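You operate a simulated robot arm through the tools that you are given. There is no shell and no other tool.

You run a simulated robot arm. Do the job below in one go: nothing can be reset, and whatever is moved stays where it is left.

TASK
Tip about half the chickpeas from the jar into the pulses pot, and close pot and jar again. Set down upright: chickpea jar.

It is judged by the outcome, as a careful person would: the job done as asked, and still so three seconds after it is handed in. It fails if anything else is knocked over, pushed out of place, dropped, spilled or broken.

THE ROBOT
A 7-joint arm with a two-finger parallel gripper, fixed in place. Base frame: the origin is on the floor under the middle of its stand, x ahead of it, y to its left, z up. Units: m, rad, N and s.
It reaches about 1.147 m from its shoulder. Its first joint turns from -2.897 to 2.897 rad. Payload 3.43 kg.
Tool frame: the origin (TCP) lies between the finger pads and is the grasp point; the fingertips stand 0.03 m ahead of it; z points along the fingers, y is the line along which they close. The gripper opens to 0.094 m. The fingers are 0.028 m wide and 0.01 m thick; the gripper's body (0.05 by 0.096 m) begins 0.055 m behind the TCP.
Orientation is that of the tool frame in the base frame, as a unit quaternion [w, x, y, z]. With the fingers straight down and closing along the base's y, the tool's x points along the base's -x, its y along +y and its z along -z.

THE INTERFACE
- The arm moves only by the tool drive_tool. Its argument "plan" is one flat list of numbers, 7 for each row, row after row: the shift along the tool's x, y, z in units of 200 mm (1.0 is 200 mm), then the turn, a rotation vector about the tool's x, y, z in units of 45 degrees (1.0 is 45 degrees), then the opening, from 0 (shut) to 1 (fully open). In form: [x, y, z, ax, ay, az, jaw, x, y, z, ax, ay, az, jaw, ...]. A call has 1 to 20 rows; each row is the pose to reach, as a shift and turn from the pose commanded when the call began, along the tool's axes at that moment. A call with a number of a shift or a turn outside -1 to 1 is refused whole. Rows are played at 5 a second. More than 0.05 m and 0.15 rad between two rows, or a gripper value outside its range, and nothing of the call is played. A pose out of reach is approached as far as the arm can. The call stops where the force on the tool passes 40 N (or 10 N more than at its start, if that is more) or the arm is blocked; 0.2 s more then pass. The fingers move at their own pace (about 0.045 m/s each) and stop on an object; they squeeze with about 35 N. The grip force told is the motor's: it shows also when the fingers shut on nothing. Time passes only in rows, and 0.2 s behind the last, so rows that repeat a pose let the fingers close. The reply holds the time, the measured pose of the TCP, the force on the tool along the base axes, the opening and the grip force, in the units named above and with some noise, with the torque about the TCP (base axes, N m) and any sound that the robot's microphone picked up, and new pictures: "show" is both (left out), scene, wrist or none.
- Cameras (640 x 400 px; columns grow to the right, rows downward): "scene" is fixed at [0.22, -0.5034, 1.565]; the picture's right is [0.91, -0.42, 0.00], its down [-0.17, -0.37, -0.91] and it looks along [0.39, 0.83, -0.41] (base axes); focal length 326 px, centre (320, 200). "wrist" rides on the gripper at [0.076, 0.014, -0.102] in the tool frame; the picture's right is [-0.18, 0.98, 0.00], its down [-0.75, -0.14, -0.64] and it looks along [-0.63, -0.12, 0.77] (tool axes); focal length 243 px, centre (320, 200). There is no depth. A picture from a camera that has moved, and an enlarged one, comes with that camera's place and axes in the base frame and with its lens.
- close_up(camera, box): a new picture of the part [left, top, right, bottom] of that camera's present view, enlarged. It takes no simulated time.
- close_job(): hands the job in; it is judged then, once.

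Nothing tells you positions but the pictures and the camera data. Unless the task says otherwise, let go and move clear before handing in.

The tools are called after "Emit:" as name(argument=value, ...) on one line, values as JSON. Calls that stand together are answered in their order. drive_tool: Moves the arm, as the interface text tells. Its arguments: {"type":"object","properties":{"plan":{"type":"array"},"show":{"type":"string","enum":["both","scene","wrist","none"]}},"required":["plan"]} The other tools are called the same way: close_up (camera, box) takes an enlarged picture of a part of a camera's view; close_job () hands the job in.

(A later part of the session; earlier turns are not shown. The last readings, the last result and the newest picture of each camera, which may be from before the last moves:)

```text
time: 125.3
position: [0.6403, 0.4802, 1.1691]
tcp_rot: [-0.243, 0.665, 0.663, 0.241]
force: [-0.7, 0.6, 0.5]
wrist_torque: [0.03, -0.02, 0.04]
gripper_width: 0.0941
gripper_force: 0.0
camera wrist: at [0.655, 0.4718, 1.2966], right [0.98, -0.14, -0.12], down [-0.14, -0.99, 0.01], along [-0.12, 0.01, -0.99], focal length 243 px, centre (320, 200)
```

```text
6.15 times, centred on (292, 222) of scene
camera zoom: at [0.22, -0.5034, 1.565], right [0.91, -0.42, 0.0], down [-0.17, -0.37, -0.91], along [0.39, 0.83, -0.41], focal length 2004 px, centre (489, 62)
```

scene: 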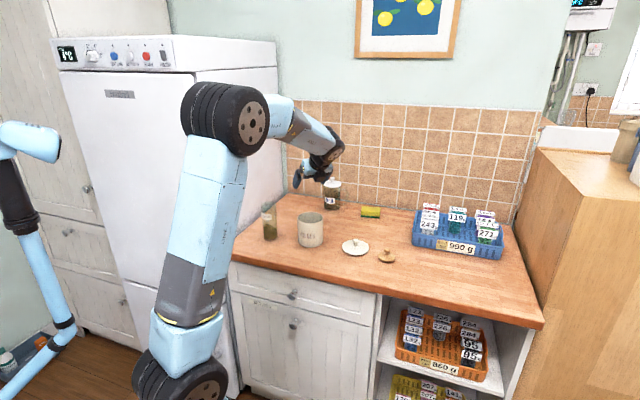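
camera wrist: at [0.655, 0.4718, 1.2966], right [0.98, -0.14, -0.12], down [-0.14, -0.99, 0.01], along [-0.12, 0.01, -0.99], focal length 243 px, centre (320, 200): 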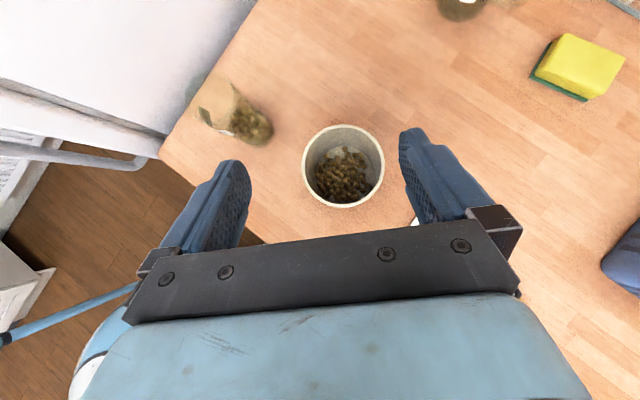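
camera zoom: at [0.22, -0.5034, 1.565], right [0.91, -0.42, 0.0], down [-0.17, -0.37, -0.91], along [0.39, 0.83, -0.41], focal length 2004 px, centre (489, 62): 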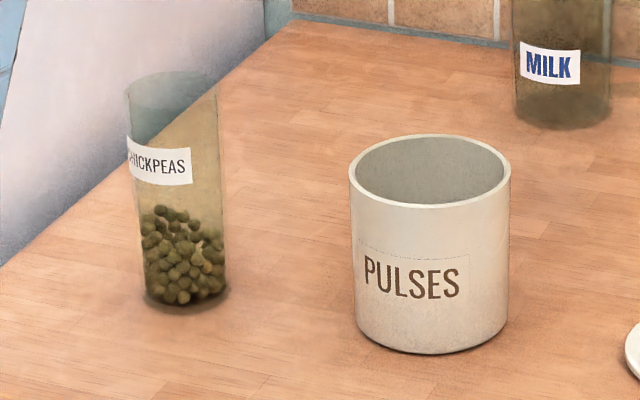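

Emit:
close_up(camera="scene", box=[256, 200, 286, 245])

Emit:
close_up(camera="wrist", box=[300, 120, 390, 210])

Emit:
close_up(camera="wrist", box=[190, 60, 290, 160])

```text
8.89 times, centred on (271, 222) of scene
camera zoom: at [0.22, -0.5034, 1.565], right [0.91, -0.42, 0.0], down [-0.17, -0.37, -0.91], along [0.39, 0.83, -0.41], focal length 2894 px, centre (756, 0)
```

zoom: 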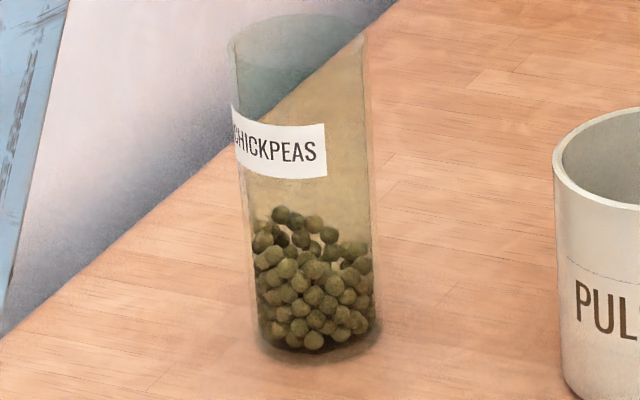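

```text
4.44 times, centred on (345, 165) of wrist
camera zoom: at [0.655, 0.4718, 1.2966], right [0.98, -0.14, -0.12], down [-0.14, -0.99, 0.01], along [-0.12, 0.01, -0.99], focal length 1078 px, centre (209, 356)
```

zoom: 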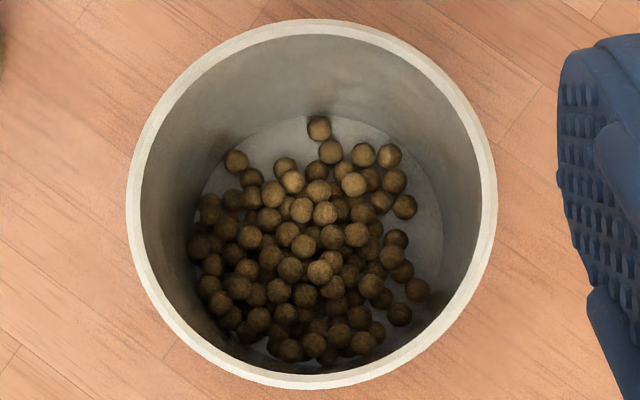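

```text
4.00 times, centred on (240, 110) of wrist
camera zoom: at [0.655, 0.4718, 1.2966], right [0.98, -0.14, -0.12], down [-0.14, -0.99, 0.01], along [-0.12, 0.01, -0.99], focal length 970 px, centre (640, 560)
```

zoom: 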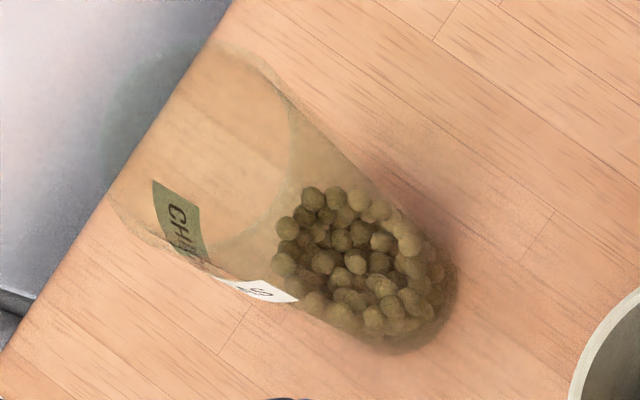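

The pot now holds a good heap, and the jar's level has fallen to roughly half of what it was. That is about half, with nothing spilled. Now I'll point the gripper down again and go above the pot lid.

Emit:
drive_tool(plan=[-0.05, 0.1, -0.04, 0, -0.14, 0, 1, -0.11, 0.23, -0.093, 0, -0.29, 0, 1, -0.17, 0.36, -0.145, 0, -0.44, 0, 1, -0.23, 0.48, -0.194, 0, -0.59, 0, 1, -0.29, 0.6, -0.243, 0, -0.74, 0, 0.8, -0.349, 0.725, -0.293, 0, -0.889, 0, 0.6, -0.349, 0.725, -0.293, 0, -0.889, 0, 0.6], show="both")

```text
time: 126.9
position: [0.7848, 0.3885, 1.1685]
tcp_rot: [-0.002, 0.709, 0.706, -0.001]
force: [-0.7, 0.1, 0.6]
wrist_torque: [0.04, 0.0, 0.01]
gripper_width: 0.0562
gripper_force: 0.1
camera wrist: at [0.8006, 0.4638, 1.2712], right [0.98, -0.19, 0.0], down [-0.14, -0.75, 0.64], along [-0.12, -0.63, -0.77], focal length 243 px, centre (320, 200)
```

scene: 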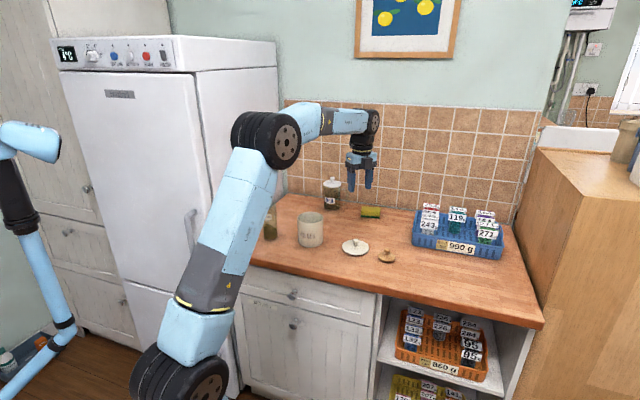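
wrist: 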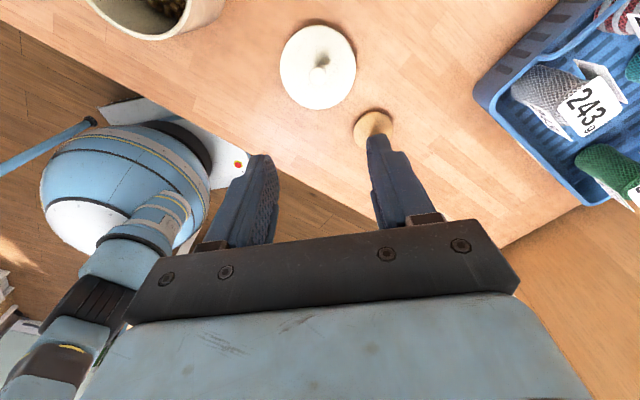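

Aligned over the pot lid. I'll descend part of the way and check.

Emit:
drive_tool(plan=[0, 0, 0.2, 0, 0, 0, 0.6, 0, 0, 0.4, 0, 0, 0, 0.6, 0, 0, 0.6, 0, 0, 0, 0.6, 0, 0, 0.78, 0, 0, 0, 0.6, 0, 0, 0.78, 0, 0, 0, 0.6], show="wrist")

Emit:
close_up(camera="wrist", box=[220, 60, 420, 200])

```text
time: 128.1
position: [0.7851, 0.389, 1.0126]
tcp_rot: [-0.003, 0.708, 0.706, -0.001]
force: [0.7, -0.2, -0.7]
wrist_torque: [-0.03, -0.02, 0.0]
gripper_width: 0.0564
gripper_force: 0.0
camera wrist: at [0.799, 0.4644, 1.1149], right [0.98, -0.19, 0.0], down [-0.14, -0.75, 0.64], along [-0.12, -0.63, -0.77], focal length 243 px, centre (320, 200)
```

wrist: 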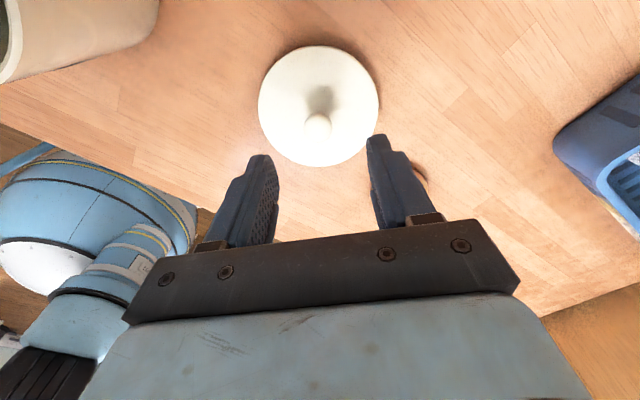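

```text
2.86 times, centred on (320, 130) of wrist
camera zoom: at [0.799, 0.4644, 1.1149], right [0.98, -0.19, 0.0], down [-0.14, -0.75, 0.64], along [-0.12, -0.63, -0.77], focal length 693 px, centre (320, 400)
```

zoom: 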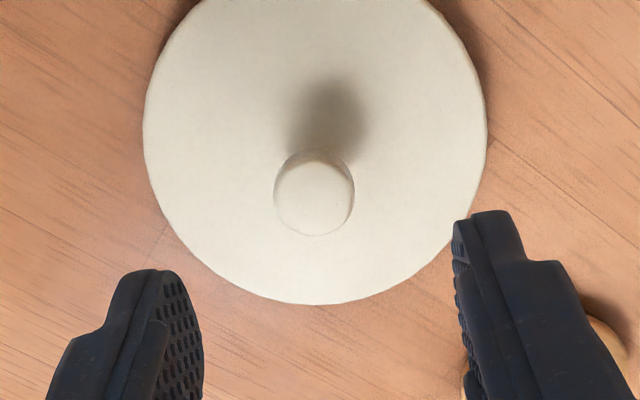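

Emit:
drive_tool(plan=[0, -0.0075, 0.15, 0, 0, 0, 0.6, 0, -0.0075, 0.28, 0, 0, 0, 0.6, 0, -0.0075, 0.32, 0, 0, 0, 0.6, 0, -0.0075, 0.32, 0, 0, 0, 0.3, 0, -0.0075, 0.32, 0, 0, 0, 0.1, 0, -0.0075, 0.32, 0, 0, 0, 0, 0, -0.0075, 0.32, 0, 0, 0, 0, 0, -0.0075, 0.32, 0, 0, 0, 0], show="wrist")

```text
time: 129.9
position: [0.7832, 0.3902, 0.9492]
tcp_rot: [-0.002, 0.709, 0.705, -0.001]
force: [-0.2, 0.0, -0.2]
wrist_torque: [-0.01, -0.02, 0.02]
gripper_width: 0.0203
gripper_force: 35.0
camera wrist: at [0.7977, 0.4645, 1.0516], right [0.98, -0.19, 0.0], down [-0.14, -0.75, 0.64], along [-0.12, -0.63, -0.77], focal length 243 px, centre (320, 200)
```

wrist: 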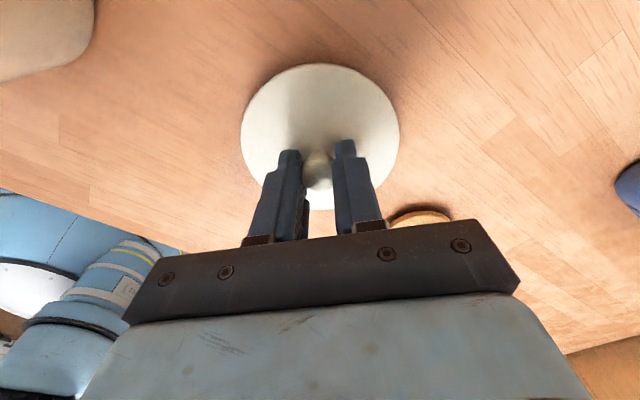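

The pot lid is gripped. I'll lift it and carry it over the pot, whose centre I re-measured at (0.654, 0.512).

Emit:
drive_tool(plan=[0, 0, -0.12, 0, 0, 0, 0, 0, 0, -0.3, 0, 0, 0, 0, 0, 0, -0.5, 0, 0, 0, 0, 0, 0, -0.7, 0, 0, 0, 0, 0, 0, -0.85, 0, 0, 0, 0, 0.1, -0.105, -0.85, 0, 0, 0, 0, 0.23, -0.24, -0.85, 0, 0, 0, 0, 0.36, -0.377, -0.85, 0, 0, 0, 0, 0.49, -0.513, -0.85, 0, 0, 0, 0, 0.58, -0.607, -0.85, 0, 0, 0, 0, 0.617, -0.646, -0.85, 0, 0, 0, 0, 0.617, -0.646, -0.85, 0, 0, 0, 0], show="both")

Emit:
close_up(camera="scene", box=[270, 160, 360, 260])

```text
time: 132.5
position: [0.6546, 0.5129, 1.1192]
tcp_rot: [-0.001, 0.708, 0.706, -0.001]
force: [-0.5, -0.5, 0.3]
wrist_torque: [0.05, 0.0, -0.01]
gripper_width: 0.02
gripper_force: 34.2
camera wrist: at [0.6697, 0.5881, 1.2218], right [0.98, -0.19, 0.0], down [-0.14, -0.75, 0.64], along [-0.12, -0.63, -0.77], focal length 243 px, centre (320, 200)
```

scene: 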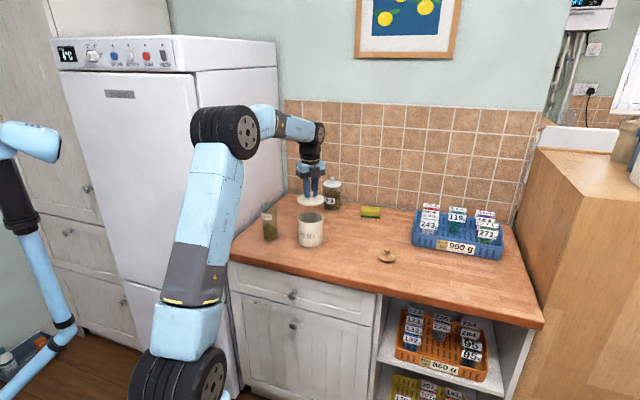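
wrist: 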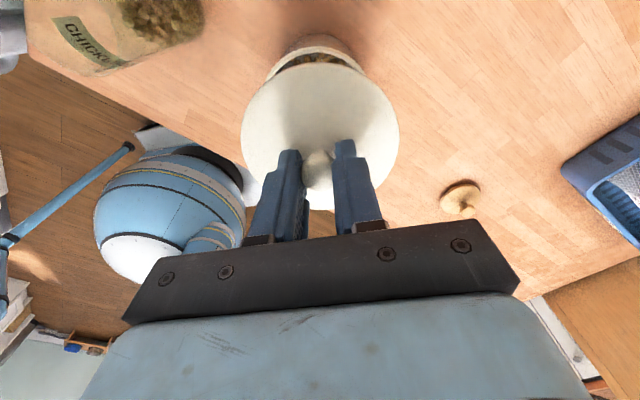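

```text
4.00 times, centred on (315, 210) of scene
camera zoom: at [0.22, -0.5034, 1.565], right [0.91, -0.42, 0.0], down [-0.17, -0.37, -0.91], along [0.39, 0.83, -0.41], focal length 1302 px, centre (340, 160)
```

zoom: 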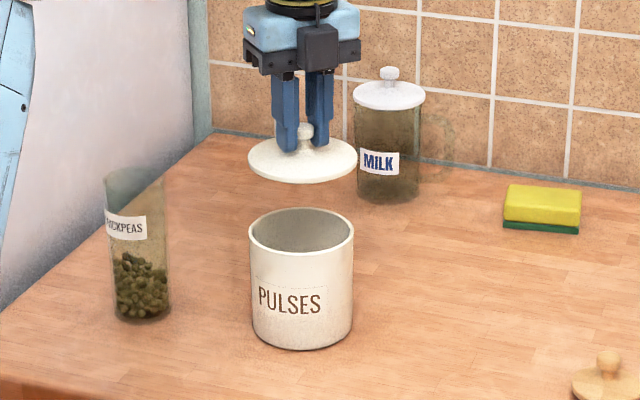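

The lid is centred above the pot. I'll lower it, slowly at the end.

Emit:
drive_tool(plan=[0, 0, 0.1, 0, 0, 0, 0, 0, 0, 0.2, 0, 0, 0, 0, 0, 0, 0.28, 0, 0, 0, 0, 0, 0, 0.32, 0, 0, 0, 0, 0, 0, 0.32, 0, 0, 0, 0], show="both")

Emit:
close_up(camera="scene", box=[285, 185, 345, 255])

Emit:
close_up(camera="wrist", box=[220, 20, 420, 220])

```text
time: 133.7
position: [0.6545, 0.5135, 1.0543]
tcp_rot: [-0.002, 0.708, 0.706, 0.0]
force: [1.3, 0.3, -0.8]
wrist_torque: [0.03, 0.0, 0.01]
gripper_width: 0.0202
gripper_force: 34.7
camera wrist: at [0.6696, 0.5885, 1.1574], right [0.98, -0.19, 0.0], down [-0.14, -0.75, 0.64], along [-0.12, -0.63, -0.77], focal length 243 px, centre (320, 200)
```

scene: 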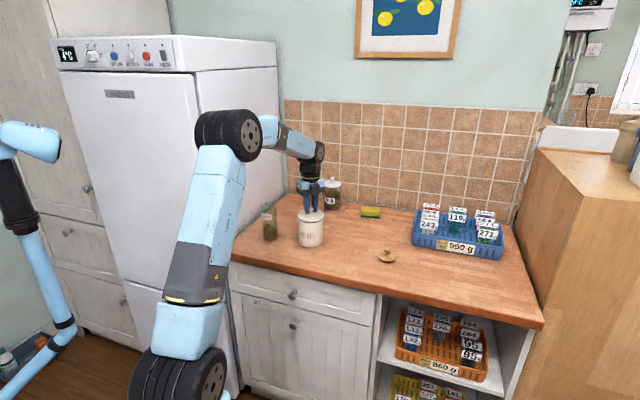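
wrist: 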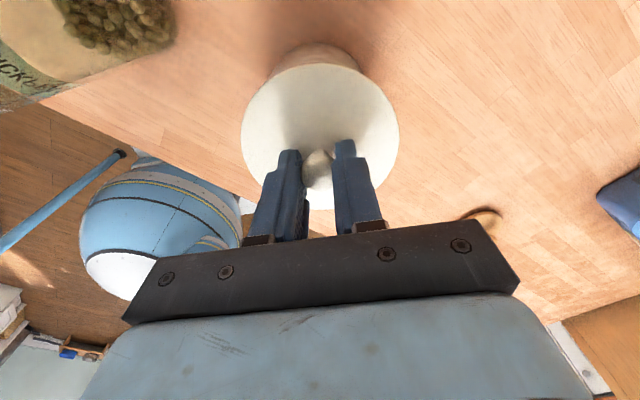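

```text
5.71 times, centred on (315, 220) of scene
camera zoom: at [0.22, -0.5034, 1.565], right [0.91, -0.42, 0.0], down [-0.17, -0.37, -0.91], along [0.39, 0.83, -0.41], focal length 1860 px, centre (349, 86)
```

zoom: 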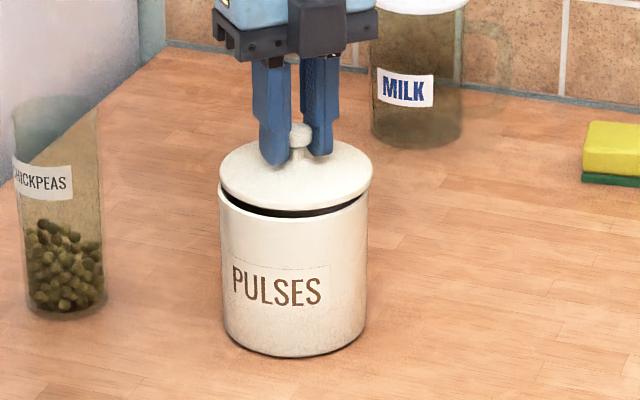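

```text
2.00 times, centred on (320, 120) of wrist
camera zoom: at [0.6696, 0.5885, 1.1574], right [0.98, -0.19, 0.0], down [-0.14, -0.75, 0.64], along [-0.12, -0.63, -0.77], focal length 485 px, centre (320, 360)
```

zoom: 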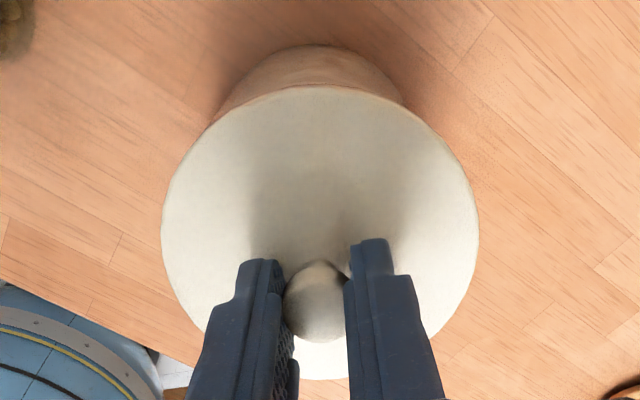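

Emit:
drive_tool(plan=[0, 0, 0.015, 0, 0, 0, 0, 0, 0, 0.03, 0, 0, 0, 0, 0, 0, 0.03, 0, 0, 0, 0], show="none")

Emit:
close_up(camera="scene", box=[285, 185, 345, 255])

```text
time: 134.5
position: [0.655, 0.5141, 1.0496]
tcp_rot: [-0.002, 0.708, 0.706, -0.001]
force: [-2.7, 0.4, 3.0]
wrist_torque: [0.02, -0.04, -0.01]
gripper_width: 0.0201
gripper_force: 34.6
```

```text
5.71 times, centred on (315, 220) of scene
camera zoom: at [0.22, -0.5034, 1.565], right [0.91, -0.42, 0.0], down [-0.17, -0.37, -0.91], along [0.39, 0.83, -0.41], focal length 1860 px, centre (349, 86)
```

zoom: 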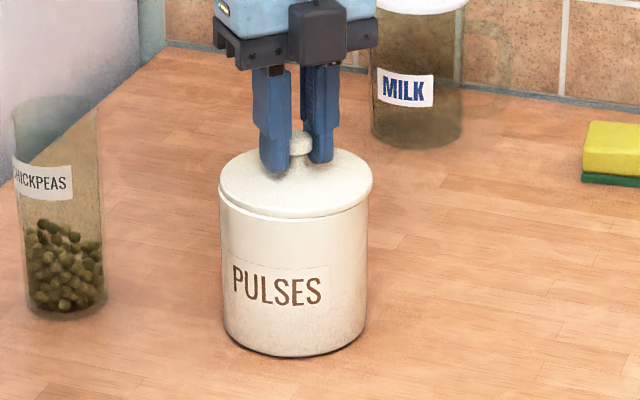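

Emit:
drive_tool(plan=[0, 0, 0.005, 0, 0, 0, 0, 0, 0, 0.01, 0, 0, 0, 0, 0, 0, 0.01, 0, 0, 0, 0], show="none")

```text
time: 135.3
position: [0.6553, 0.5134, 1.0488]
tcp_rot: [-0.001, 0.709, 0.706, 0.0]
force: [-1.0, 0.6, 6.6]
wrist_torque: [0.16, -0.25, 0.0]
gripper_width: 0.0205
gripper_force: 35.1
```

Emit:
drive_tool(plan=[0, 0, 0.005, 0, 0, 0, 0, 0, 0, 0.01, 0, 0, 0, 0, 0, 0, 0.01, 0, 0, 0, 0], show="none")

Emit:
close_up(camera="scene", box=[285, 185, 345, 255])

Emit:
close_up(camera="wrist", box=[220, 20, 420, 220])

```text
time: 136.1
position: [0.6539, 0.5118, 1.0487]
tcp_rot: [-0.001, 0.708, 0.706, 0.001]
force: [4.6, 2.9, 29.7]
wrist_torque: [-0.01, -0.05, 0.06]
gripper_width: 0.0203
gripper_force: 34.8
```

```text
5.71 times, centred on (315, 220) of scene
camera zoom: at [0.22, -0.5034, 1.565], right [0.91, -0.42, 0.0], down [-0.17, -0.37, -0.91], along [0.39, 0.83, -0.41], focal length 1860 px, centre (349, 86)
```

zoom: 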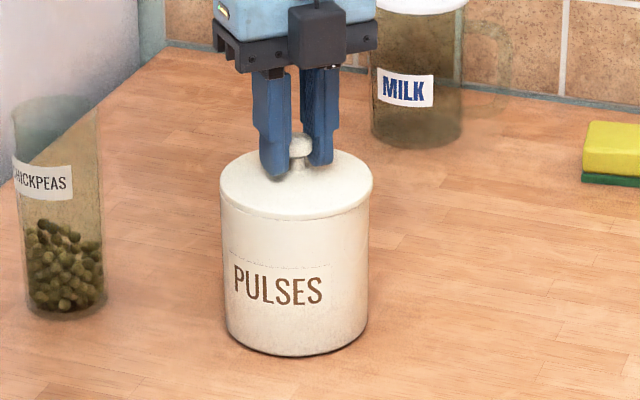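

```text
2.00 times, centred on (320, 120) of wrist
camera zoom: at [0.669, 0.5876, 1.1506], right [0.98, -0.19, 0.0], down [-0.14, -0.76, 0.64], along [-0.12, -0.63, -0.77], focal length 485 px, centre (320, 360)
```

zoom: 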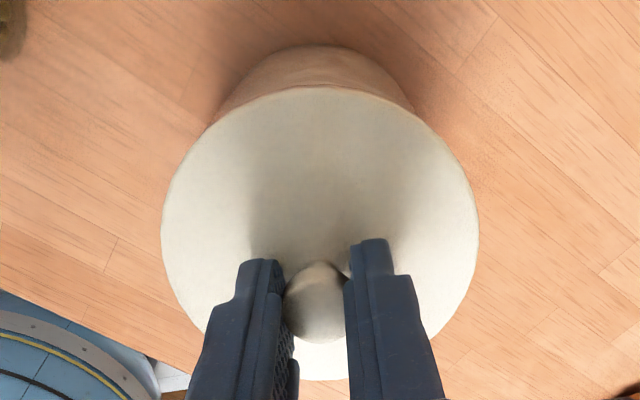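

The lid is seated evenly on the pot (30 N of contact). I'll ease off, release it and rise.

Emit:
drive_tool(plan=[0, 0, -0.008, 0, 0, 0, 0, 0, 0, -0.008, 0, 0, 0, 0.15, 0, 0, -0.008, 0, 0, 0, 0.35, 0, 0, -0.008, 0, 0, 0, 0.6, 0, 0, -0.008, 0, 0, 0, 0.6, 0, 0, -0.1, 0, 0, 0, 0.6, 0, 0, -0.3, 0, 0, 0, 0.6, 0, 0, -0.5, 0, 0, 0, 0.6, 0, 0, -0.6, 0, 0, 0, 0.6, 0, 0, -0.6, 0, 0, 0, 0.6], show="both")

Emit:
close_up(camera="scene", box=[245, 185, 345, 255])

```text
time: 138.3
position: [0.6566, 0.5125, 1.1658]
tcp_rot: [-0.002, 0.708, 0.706, 0.0]
force: [-0.6, -0.2, 0.6]
wrist_torque: [0.0, -0.02, -0.01]
gripper_width: 0.0565
gripper_force: 0.1
heard: snap
camera wrist: at [0.6701, 0.5877, 1.2687], right [0.98, -0.19, 0.0], down [-0.14, -0.75, 0.64], along [-0.12, -0.63, -0.77], focal length 243 px, centre (320, 200)
```

scene: 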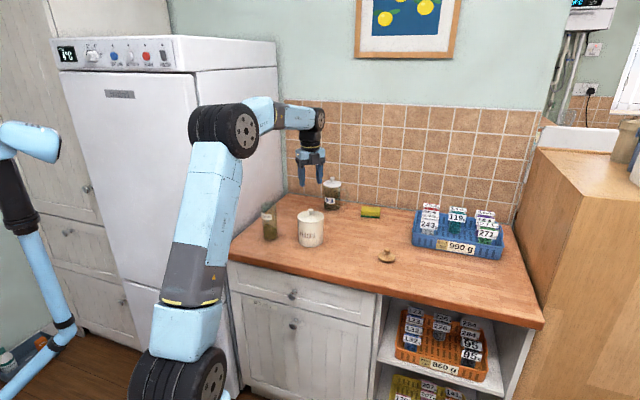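
wrist: 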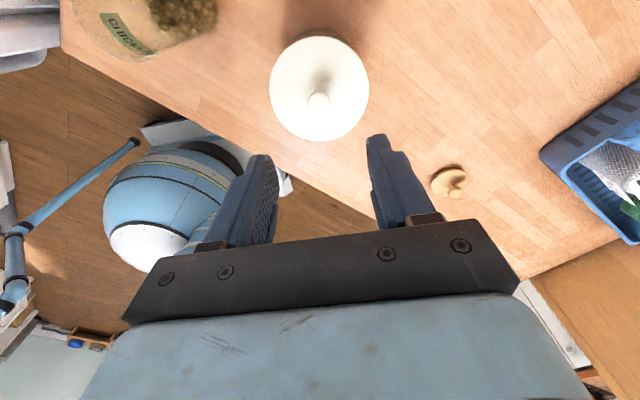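

```text
5.71 times, centred on (295, 220) of scene
camera zoom: at [0.22, -0.5034, 1.565], right [0.91, -0.42, 0.0], down [-0.17, -0.37, -0.91], along [0.39, 0.83, -0.41], focal length 1860 px, centre (463, 86)
```

zoom: 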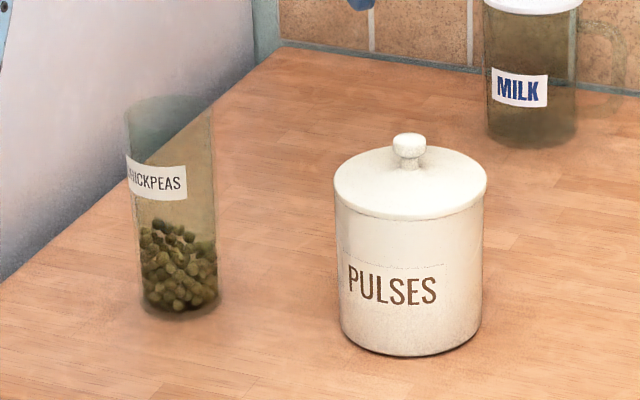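

The pot is closed (a snap was heard). Now I'll go and fetch the jar lid at about (0.85, 0.29).

Emit:
drive_tool(plan=[-0.15, 0.13, 0, 0, 0, 0, 0.6, -0.32, 0.28, 0, 0, 0, 0, 0.6, -0.49, 0.425, 0, 0, 0, 0, 0.6, -0.66, 0.573, 0, 0, 0, 0, 0.6, -0.82, 0.71, 0, 0, 0, 0, 0.6, -0.95, 0.825, 0, 0, 0, 0, 0.6, -0.95, 0.825, 0, 0, 0, 0, 0.6], show="none")

Emit:
drive_tool(plan=[-0.1, 0.085, 0, 0, 0, 0, 0.6, -0.1675, 0.145, 0.15, 0, 0, 0, 0.6, -0.1675, 0.145, 0.35, 0, 0, 0, 0.6, -0.1675, 0.145, 0.55, 0, 0, 0, 0.6, -0.1675, 0.145, 0.75, 0, 0, 0, 0.6, -0.1675, 0.145, 0.75, 0, 0, 0, 0.6], show="both")

Emit:
close_up(camera="wrist", box=[220, 60, 420, 200])

```text
time: 139.9
position: [0.8198, 0.322, 1.1655]
tcp_rot: [-0.002, 0.708, 0.706, -0.002]
force: [0.5, 0.1, 0.3]
wrist_torque: [0.01, 0.01, 0.0]
gripper_width: 0.0562
gripper_force: 0.1
```

```text
time: 141.3
position: [0.849, 0.29, 1.0141]
tcp_rot: [-0.002, 0.708, 0.706, 0.001]
force: [-0.6, 0.8, -0.4]
wrist_torque: [-0.02, 0.02, 0.0]
gripper_width: 0.0565
gripper_force: 0.1
camera wrist: at [0.8631, 0.365, 1.1167], right [0.98, -0.19, 0.0], down [-0.14, -0.75, 0.64], along [-0.12, -0.63, -0.77], focal length 243 px, centre (320, 200)
```

scene: 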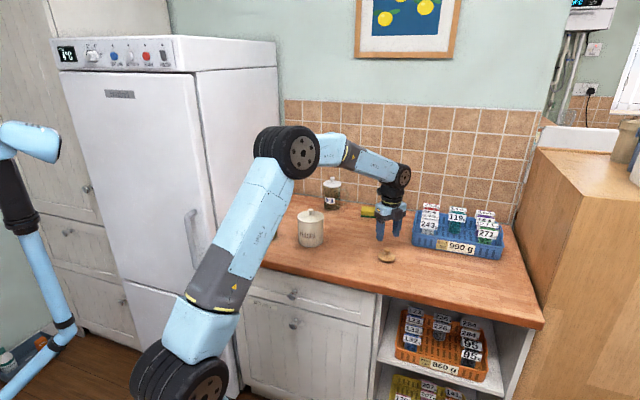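
wrist: 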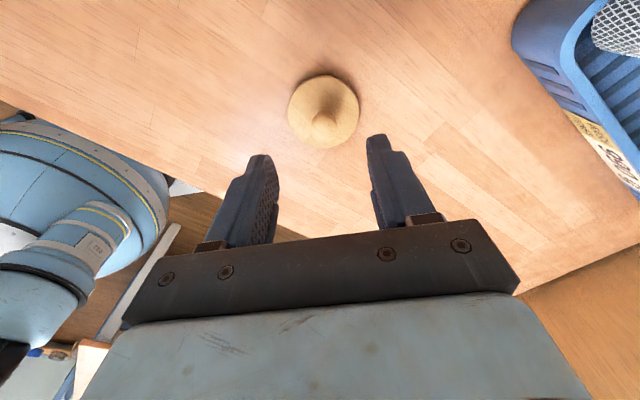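

```text
2.86 times, centred on (320, 130) of wrist
camera zoom: at [0.8631, 0.365, 1.1167], right [0.98, -0.19, 0.0], down [-0.14, -0.75, 0.64], along [-0.12, -0.63, -0.77], focal length 693 px, centre (320, 400)
```

zoom: 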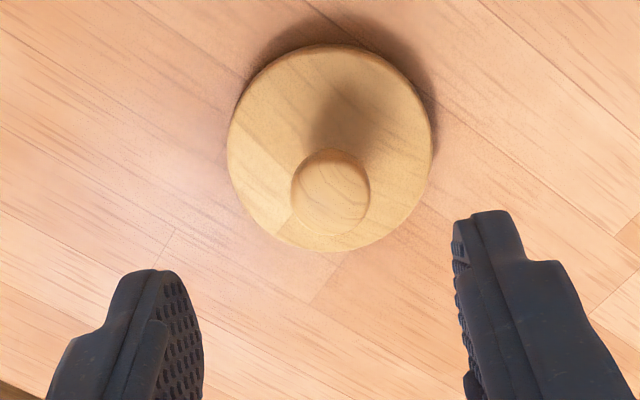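

Emit:
drive_tool(plan=[-0.0075, 0.015, 0.15, 0, 0, 0, 0.6, -0.0075, 0.015, 0.28, 0, 0, 0, 0.6, -0.0075, 0.015, 0.34, 0, 0, 0, 0.6, -0.0075, 0.015, 0.34, 0, 0, 0, 0.3, -0.0075, 0.015, 0.34, 0, 0, 0, 0.1, -0.0075, 0.015, 0.34, 0, 0, 0, 0, -0.0075, 0.015, 0.34, 0, 0, 0, 0, -0.0075, 0.015, 0.34, 0, 0, 0, 0], show="wrist")

Emit:
close_up(camera="wrist", box=[220, 60, 420, 220])

```text
time: 143.1
position: [0.8511, 0.2881, 0.9477]
tcp_rot: [-0.001, 0.708, 0.706, 0.0]
force: [0.8, -0.3, -0.6]
wrist_torque: [-0.01, -0.03, -0.02]
gripper_width: 0.02
gripper_force: 35.8
camera wrist: at [0.8658, 0.3626, 1.049], right [0.98, -0.19, 0.0], down [-0.14, -0.75, 0.64], along [-0.12, -0.63, -0.77], focal length 243 px, centre (320, 200)
```

wrist: 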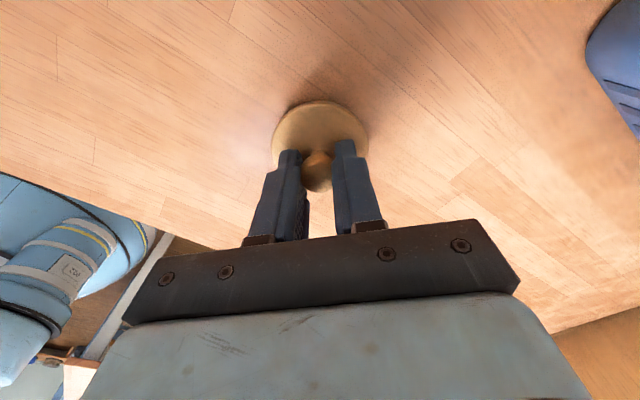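

```text
2.50 times, centred on (320, 140) of wrist
camera zoom: at [0.8658, 0.3626, 1.049], right [0.98, -0.19, 0.0], down [-0.14, -0.75, 0.64], along [-0.12, -0.63, -0.77], focal length 606 px, centre (320, 350)
```

zoom: 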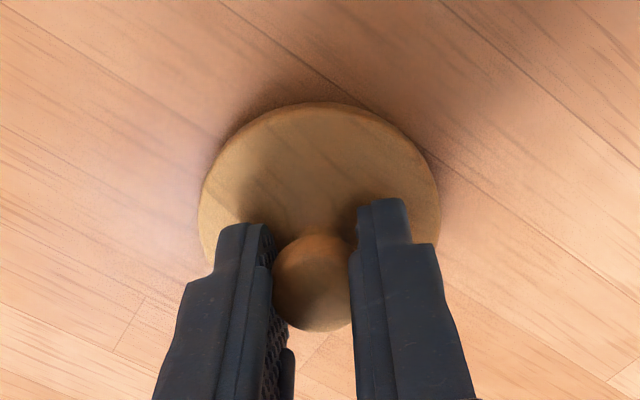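

The jar lid is gripped. I'll lift it and carry it above the jar.

Emit:
drive_tool(plan=[0, 0, -0.12, 0, 0, 0, 0, 0, 0, -0.32, 0, 0, 0, 0, 0, 0, -0.54, 0, 0, 0, 0, 0, 0, -0.76, 0, 0, 0, 0, 0.04, -0.043, -0.95, 0, 0, 0, 0, 0.18, -0.19, -1, 0, 0, 0, 0, 0.33, -0.35, -1, 0, 0, 0, 0, 0.48, -0.51, -1, 0, 0, 0, 0, 0.63, -0.67, -1, 0, 0, 0, 0, 0.78, -0.83, -1, 0, 0, 0, 0, 0.78, -0.83, -1, 0, 0, 0, 0], show="none")

Emit:
drive_tool(plan=[0.12, -0.128, -0.02, 0, 0, 0, 0, 0.27, -0.287, -0.04, 0, 0, 0, 0, 0.42, -0.446, -0.06, 0, 0, 0, 0, 0.57, -0.605, -0.06, 0, 0, 0, 0, 0.7, -0.743, -0.06, 0, 0, 0, 0, 0.789, -0.832, -0.06, 0, 0, 0, 0, 0.789, -0.832, -0.06, 0, 0, 0, 0], show="both")

Emit:
close_up(camera="scene", box=[240, 170, 310, 250])

Emit:
close_up(camera="wrist", box=[220, 20, 420, 220])

```text
time: 145.5
position: [0.6865, 0.4457, 1.1478]
tcp_rot: [-0.002, 0.709, 0.706, -0.001]
force: [-0.3, -1.3, 0.4]
wrist_torque: [0.01, 0.0, 0.0]
gripper_width: 0.0203
gripper_force: 35.0
```

```text
time: 147.1
position: [0.5199, 0.6023, 1.162]
tcp_rot: [-0.002, 0.708, 0.706, 0.0]
force: [-0.1, -0.7, 0.3]
wrist_torque: [0.04, -0.04, 0.0]
gripper_width: 0.0199
gripper_force: 35.1
camera wrist: at [0.5347, 0.6777, 1.2637], right [0.98, -0.19, 0.0], down [-0.14, -0.75, 0.64], along [-0.12, -0.63, -0.77], focal length 243 px, centre (320, 200)
```

scene: 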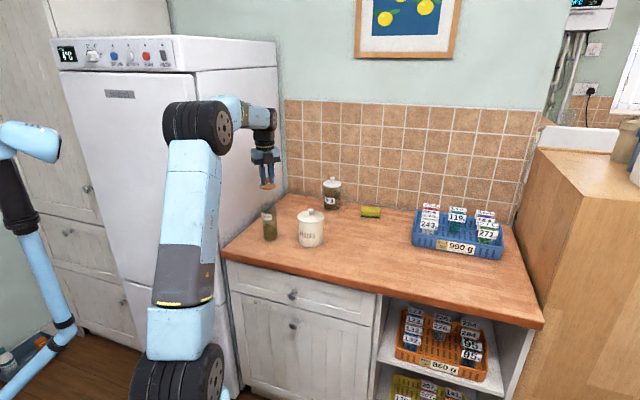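
wrist: 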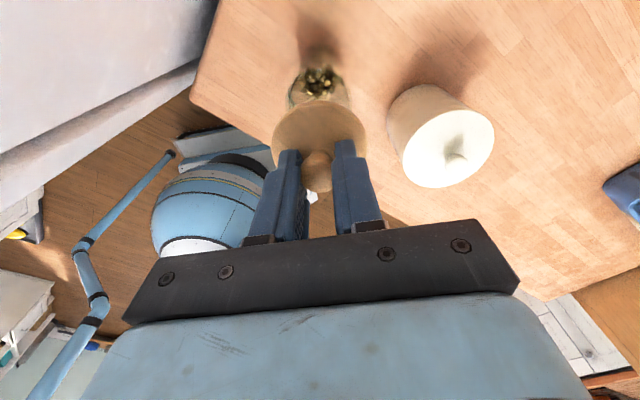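

```text
5.00 times, centred on (275, 210) of scene
camera zoom: at [0.22, -0.5034, 1.565], right [0.91, -0.42, 0.0], down [-0.17, -0.37, -0.91], along [0.39, 0.83, -0.41], focal length 1628 px, centre (545, 150)
```

zoom: 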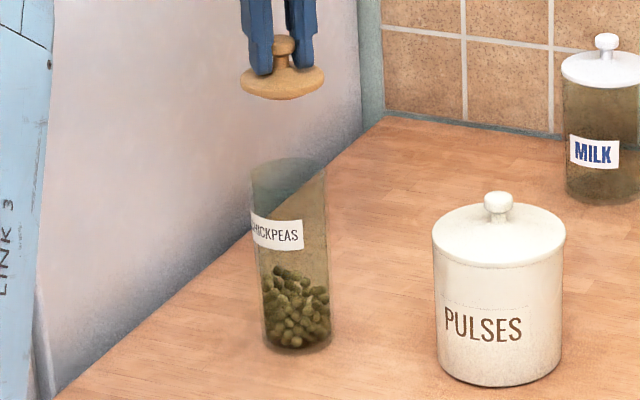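

```text
2.00 times, centred on (320, 120) of wrist
camera zoom: at [0.5347, 0.6777, 1.2637], right [0.98, -0.19, 0.0], down [-0.14, -0.75, 0.64], along [-0.12, -0.63, -0.77], focal length 485 px, centre (320, 360)
```

zoom: 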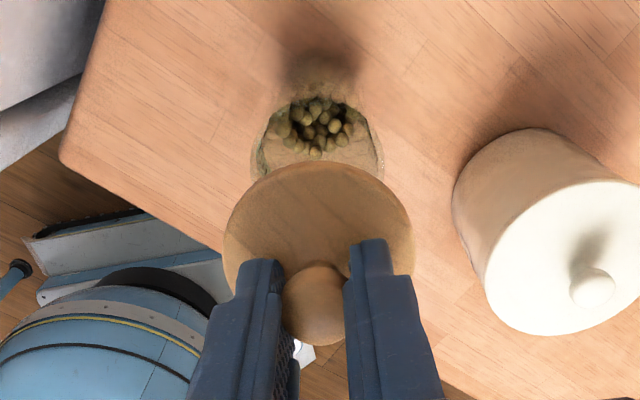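

The lid is above the jar. I'll make a small correction and lower to just above the rim to check alignment.

Emit:
drive_tool(plan=[-0.01, -0.003, 0.1, 0, 0, 0, 0, -0.01, -0.003, 0.2, 0, 0, 0, 0, -0.01, -0.003, 0.28, 0, 0, 0, 0, -0.01, -0.003, 0.32, 0, 0, 0, 0, -0.01, -0.003, 0.32, 0, 0, 0, 0], show="wrist")

Emit:
close_up(camera="scene", box=[240, 180, 300, 250])

Emit:
close_up(camera="wrist", box=[220, 20, 420, 220])

```text
time: 148.3
position: [0.5199, 0.6006, 1.0966]
tcp_rot: [-0.002, 0.708, 0.706, -0.001]
force: [-0.2, 0.3, -0.1]
wrist_torque: [-0.02, -0.01, 0.0]
gripper_width: 0.0201
gripper_force: 35.3
camera wrist: at [0.5341, 0.6754, 1.1992], right [0.98, -0.19, 0.0], down [-0.14, -0.75, 0.64], along [-0.12, -0.63, -0.77], focal length 243 px, centre (320, 200)
```

wrist: 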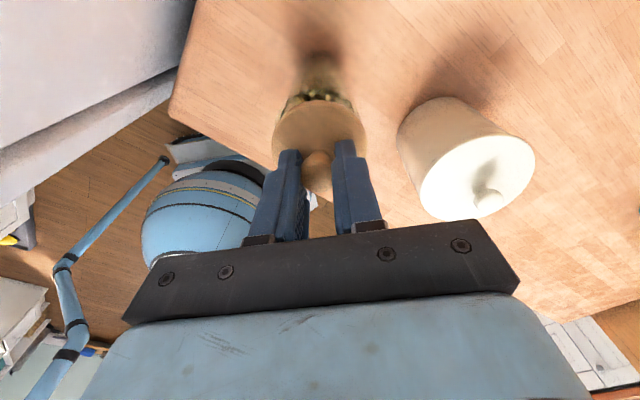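

```text
5.71 times, centred on (270, 215) of scene
camera zoom: at [0.22, -0.5034, 1.565], right [0.91, -0.42, 0.0], down [-0.17, -0.37, -0.91], along [0.39, 0.83, -0.41], focal length 1860 px, centre (606, 114)
```

zoom: 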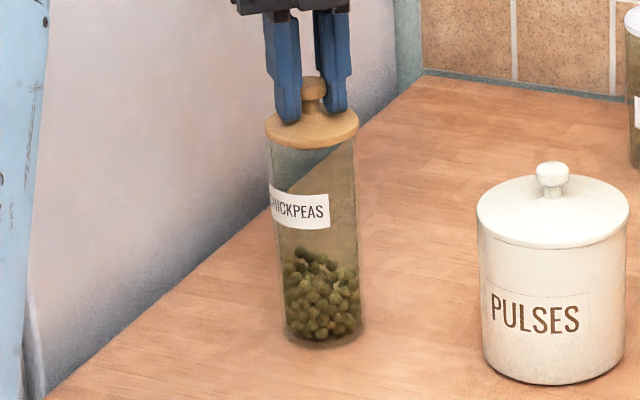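

```text
2.00 times, centred on (320, 120) of wrist
camera zoom: at [0.5341, 0.6754, 1.1992], right [0.98, -0.19, 0.0], down [-0.14, -0.75, 0.64], along [-0.12, -0.63, -0.77], focal length 485 px, centre (320, 360)
```

zoom: 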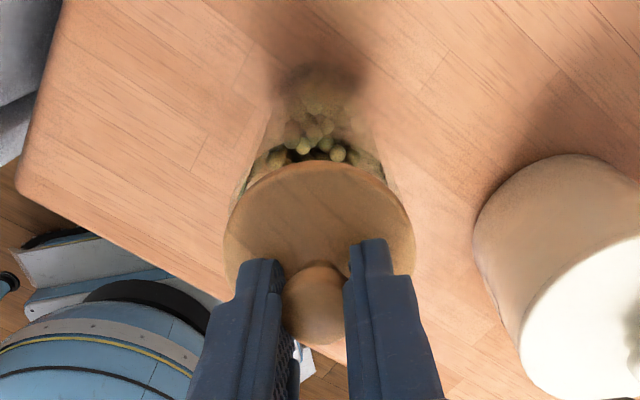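

Well aligned. I'll lower the last millimetres slowly while watching the force.

Emit:
drive_tool(plan=[0, 0, 0.015, 0, 0, 0, 0, 0, 0, 0.03, 0, 0, 0, 0, 0, 0, 0.03, 0, 0, 0, 0], show="none")

Emit:
close_up(camera="scene", box=[240, 180, 300, 250])

```text
time: 149.1
position: [0.5196, 0.6003, 1.0904]
tcp_rot: [-0.001, 0.708, 0.706, 0.0]
force: [-0.1, 0.1, 0.0]
wrist_torque: [-0.03, 0.0, -0.04]
gripper_width: 0.0202
gripper_force: 34.8
```

```text
5.71 times, centred on (270, 215) of scene
camera zoom: at [0.22, -0.5034, 1.565], right [0.91, -0.42, 0.0], down [-0.17, -0.37, -0.91], along [0.39, 0.83, -0.41], focal length 1860 px, centre (606, 114)
```

zoom: 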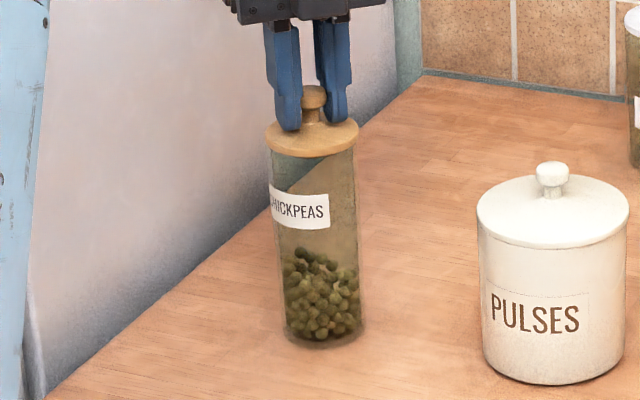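

Emit:
drive_tool(plan=[0, 0, 0.005, 0, 0, 0, 0, 0, 0, 0.01, 0, 0, 0, 0, 0, 0, 0.01, 0, 0, 0, 0], show="none")

```text
time: 149.9
position: [0.5197, 0.6008, 1.0888]
tcp_rot: [-0.002, 0.708, 0.706, -0.001]
force: [0.7, -1.1, -0.6]
wrist_torque: [0.04, 0.0, 0.01]
gripper_width: 0.0201
gripper_force: 35.3
```

Emit:
drive_tool(plan=[0, 0, 0.005, 0, 0, 0, 0, 0, 0, 0.01, 0, 0, 0, 0, 0, 0, 0.01, 0, 0, 0, 0], show="none")

```text
time: 150.7
position: [0.5203, 0.6, 1.0872]
tcp_rot: [-0.002, 0.709, 0.705, 0.0]
force: [0.0, 0.0, 0.7]
wrist_torque: [0.03, 0.04, -0.03]
gripper_width: 0.0201
gripper_force: 35.0
```

Emit:
drive_tool(plan=[0, 0, 0.004, 0, 0, 0, 0, 0, 0, 0.008, 0, 0, 0, 0, 0, 0, 0.008, 0, 0, 0, 0], show="none")

Emit:
close_up(camera="scene", box=[250, 190, 290, 245])

```text
time: 151.5
position: [0.5197, 0.6, 1.086]
tcp_rot: [-0.002, 0.708, 0.706, 0.001]
force: [0.2, 2.7, 13.9]
wrist_torque: [0.35, -0.1, 0.0]
gripper_width: 0.0198
gripper_force: 34.5
```

```text
7.27 times, centred on (270, 218) of scene
camera zoom: at [0.22, -0.5034, 1.565], right [0.91, -0.42, 0.0], down [-0.17, -0.37, -0.91], along [0.39, 0.83, -0.41], focal length 2368 px, centre (684, 73)
```

zoom: 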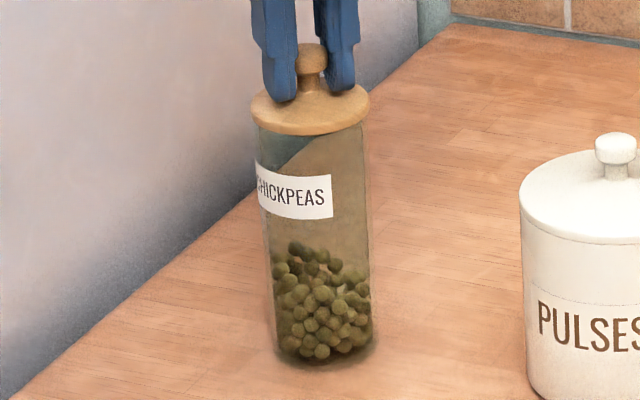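

Emit:
drive_tool(plan=[0, 0, 0.003, 0, 0, 0, 0, 0, 0, 0.006, 0, 0, 0, 0, 0, 0, 0.006, 0, 0, 0, 0], show="none")

Emit:
close_up(camera="scene", box=[250, 190, 290, 245])

Emit:
close_up(camera="wrist", box=[220, 20, 420, 220])

```text
time: 152.3
position: [0.5177, 0.6006, 1.0855]
tcp_rot: [-0.002, 0.708, 0.706, 0.002]
force: [1.3, 5.1, 36.5]
wrist_torque: [0.37, -0.07, -0.05]
gripper_width: 0.0201
gripper_force: 35.0
```

```text
7.27 times, centred on (270, 218) of scene
camera zoom: at [0.22, -0.5034, 1.565], right [0.91, -0.42, 0.0], down [-0.17, -0.37, -0.91], along [0.39, 0.83, -0.41], focal length 2368 px, centre (684, 73)
```

zoom: 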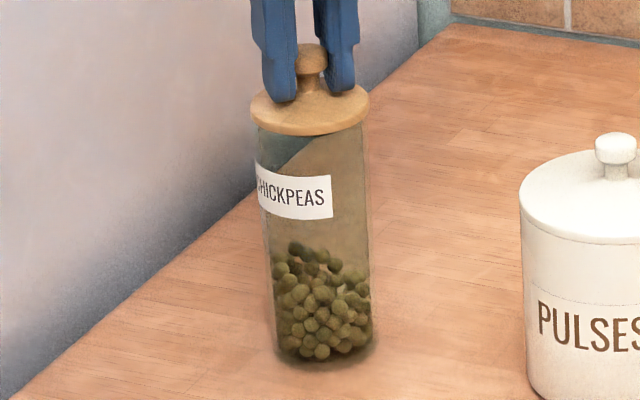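

```text
2.00 times, centred on (320, 120) of wrist
camera zoom: at [0.5331, 0.675, 1.1884], right [0.98, -0.19, 0.0], down [-0.14, -0.76, 0.64], along [-0.12, -0.63, -0.77], focal length 485 px, centre (320, 360)
```

zoom: 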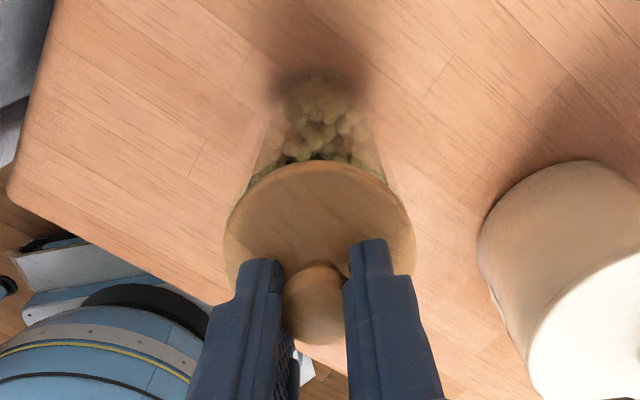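

Firm, even contact. I'll ease off, release gently and rise to inspect.

Emit:
drive_tool(plan=[0, 0, -0.008, 0, 0, 0, 0, 0, 0, -0.01, 0, 0, 0, 0.12, 0, 0, -0.01, 0, 0, 0, 0.3, 0, 0, -0.01, 0, 0, 0, 0.5, 0, 0, -0.01, 0, 0, 0, 0.6, 0, 0, -0.08, 0, 0, 0, 0.6, 0, 0, -0.25, 0, 0, 0, 0.6, 0, 0, -0.45, 0, 0, 0, 0.6, 0, 0, -0.6, 0, 0, 0, 0.6, 0, 0, -0.6, 0, 0, 0, 0.6], show="both")

Emit:
close_up(camera="scene", box=[250, 190, 290, 245])

Emit:
close_up(camera="wrist", box=[240, 20, 400, 160])

```text
time: 154.5
position: [0.5182, 0.5995, 1.204]
tcp_rot: [-0.002, 0.708, 0.706, -0.001]
force: [-0.4, 0.9, 0.2]
wrist_torque: [0.0, 0.0, -0.01]
gripper_width: 0.0565
gripper_force: 0.0
heard: snap
camera wrist: at [0.534, 0.6746, 1.3058], right [0.98, -0.19, 0.0], down [-0.14, -0.75, 0.64], along [-0.12, -0.63, -0.77], focal length 243 px, centre (320, 200)
```

scene: 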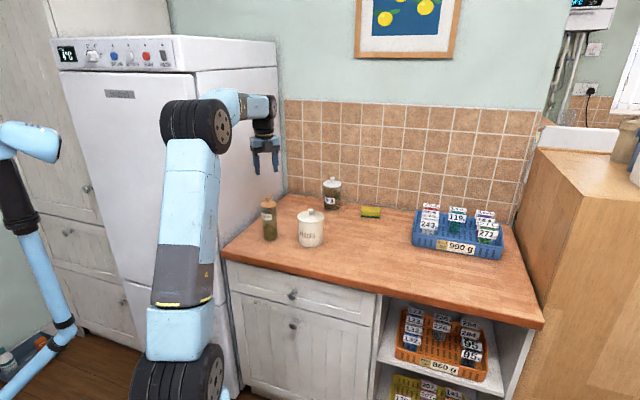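
wrist: 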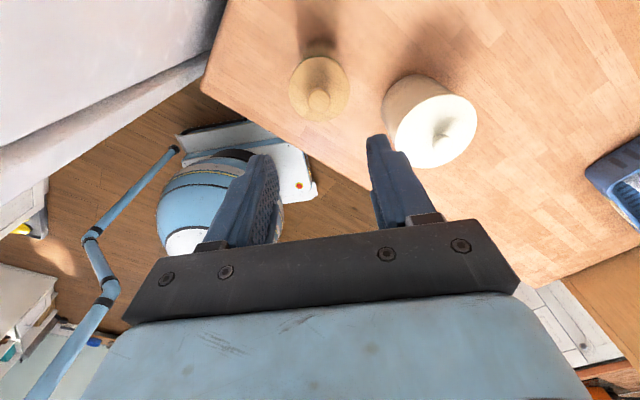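

```text
7.27 times, centred on (270, 218) of scene
camera zoom: at [0.22, -0.5034, 1.565], right [0.91, -0.42, 0.0], down [-0.17, -0.37, -0.91], along [0.39, 0.83, -0.41], focal length 2368 px, centre (684, 73)
```

zoom: 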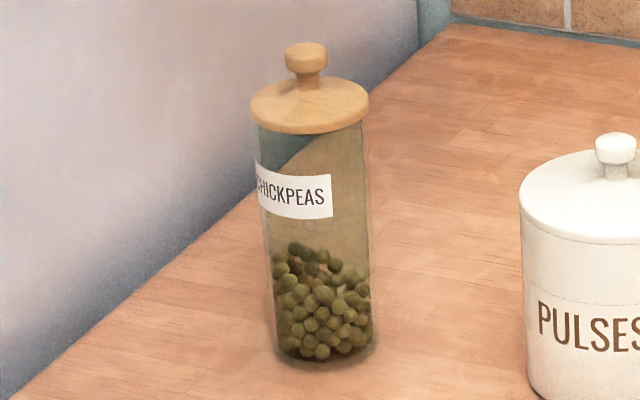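

```text
2.86 times, centred on (320, 90) of wrist
camera zoom: at [0.534, 0.6746, 1.3058], right [0.98, -0.19, 0.0], down [-0.14, -0.75, 0.64], along [-0.12, -0.63, -0.77], focal length 693 px, centre (320, 514)
```

zoom: 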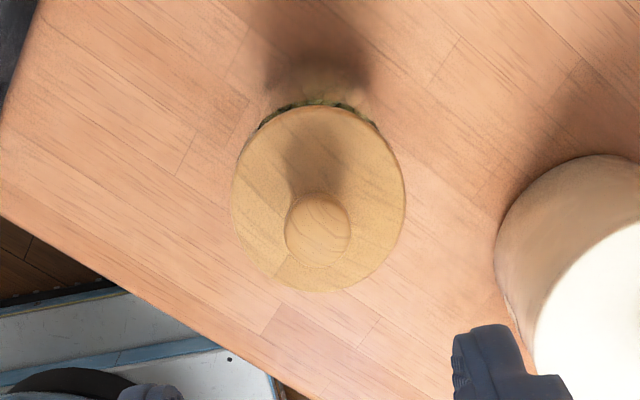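

Another snap: the jar is closed and standing upright, with its level at about half. I'll check the rest of the scene for spills and for anything out of place.

Emit:
close_up(camera="scene", box=[220, 180, 420, 300])

Emit:
close_up(camera="scene", box=[40, 20, 300, 260])

Emit:
close_up(camera="scene", box=[360, 190, 560, 340])

Emit:
close_up(camera="wrist", box=[180, 0, 640, 280])

```text
3.20 times, centred on (320, 240) of scene
camera zoom: at [0.22, -0.5034, 1.565], right [0.91, -0.42, 0.0], down [-0.17, -0.37, -0.91], along [0.39, 0.83, -0.41], focal length 1042 px, centre (320, 72)
```

zoom: 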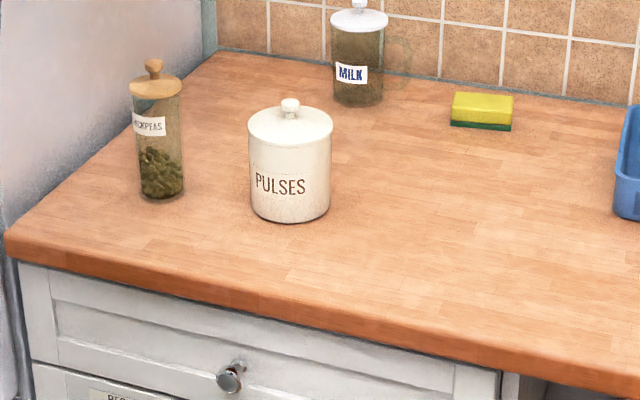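

```text
1.67 times, centred on (170, 140) of scene
camera zoom: at [0.22, -0.5034, 1.565], right [0.91, -0.42, 0.0], down [-0.17, -0.37, -0.91], along [0.39, 0.83, -0.41], focal length 543 px, centre (570, 300)
```

zoom: 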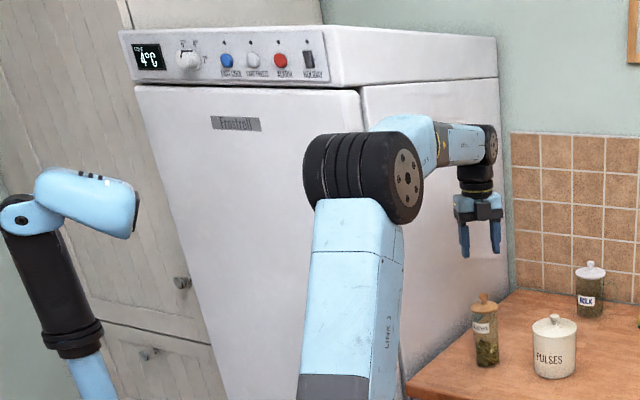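

```text
2.67 times, centred on (460, 265) of scene
camera zoom: at [0.22, -0.5034, 1.565], right [0.91, -0.42, 0.0], down [-0.17, -0.37, -0.91], along [0.39, 0.83, -0.41], focal length 868 px, centre (-53, 27)
```

zoom: 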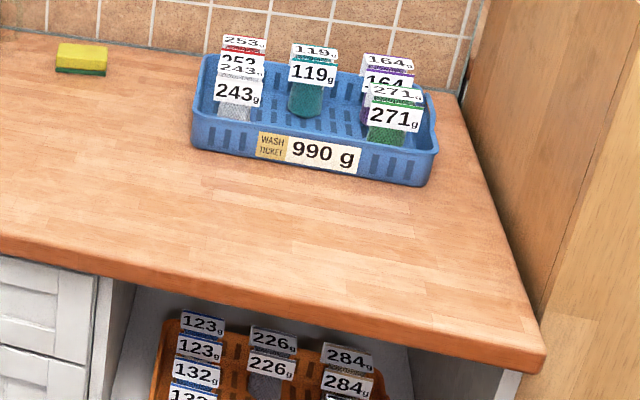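

```text
1.39 times, centred on (410, 140) of wrist
camera zoom: at [0.534, 0.6746, 1.3058], right [0.98, -0.19, 0.0], down [-0.14, -0.75, 0.64], along [-0.12, -0.63, -0.77], focal length 338 px, centre (195, 284)
```

zoom: 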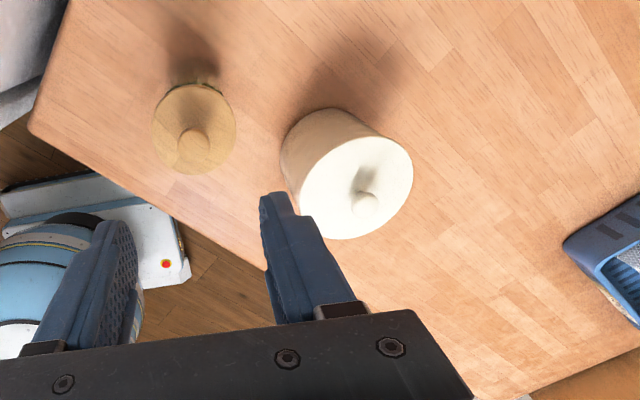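

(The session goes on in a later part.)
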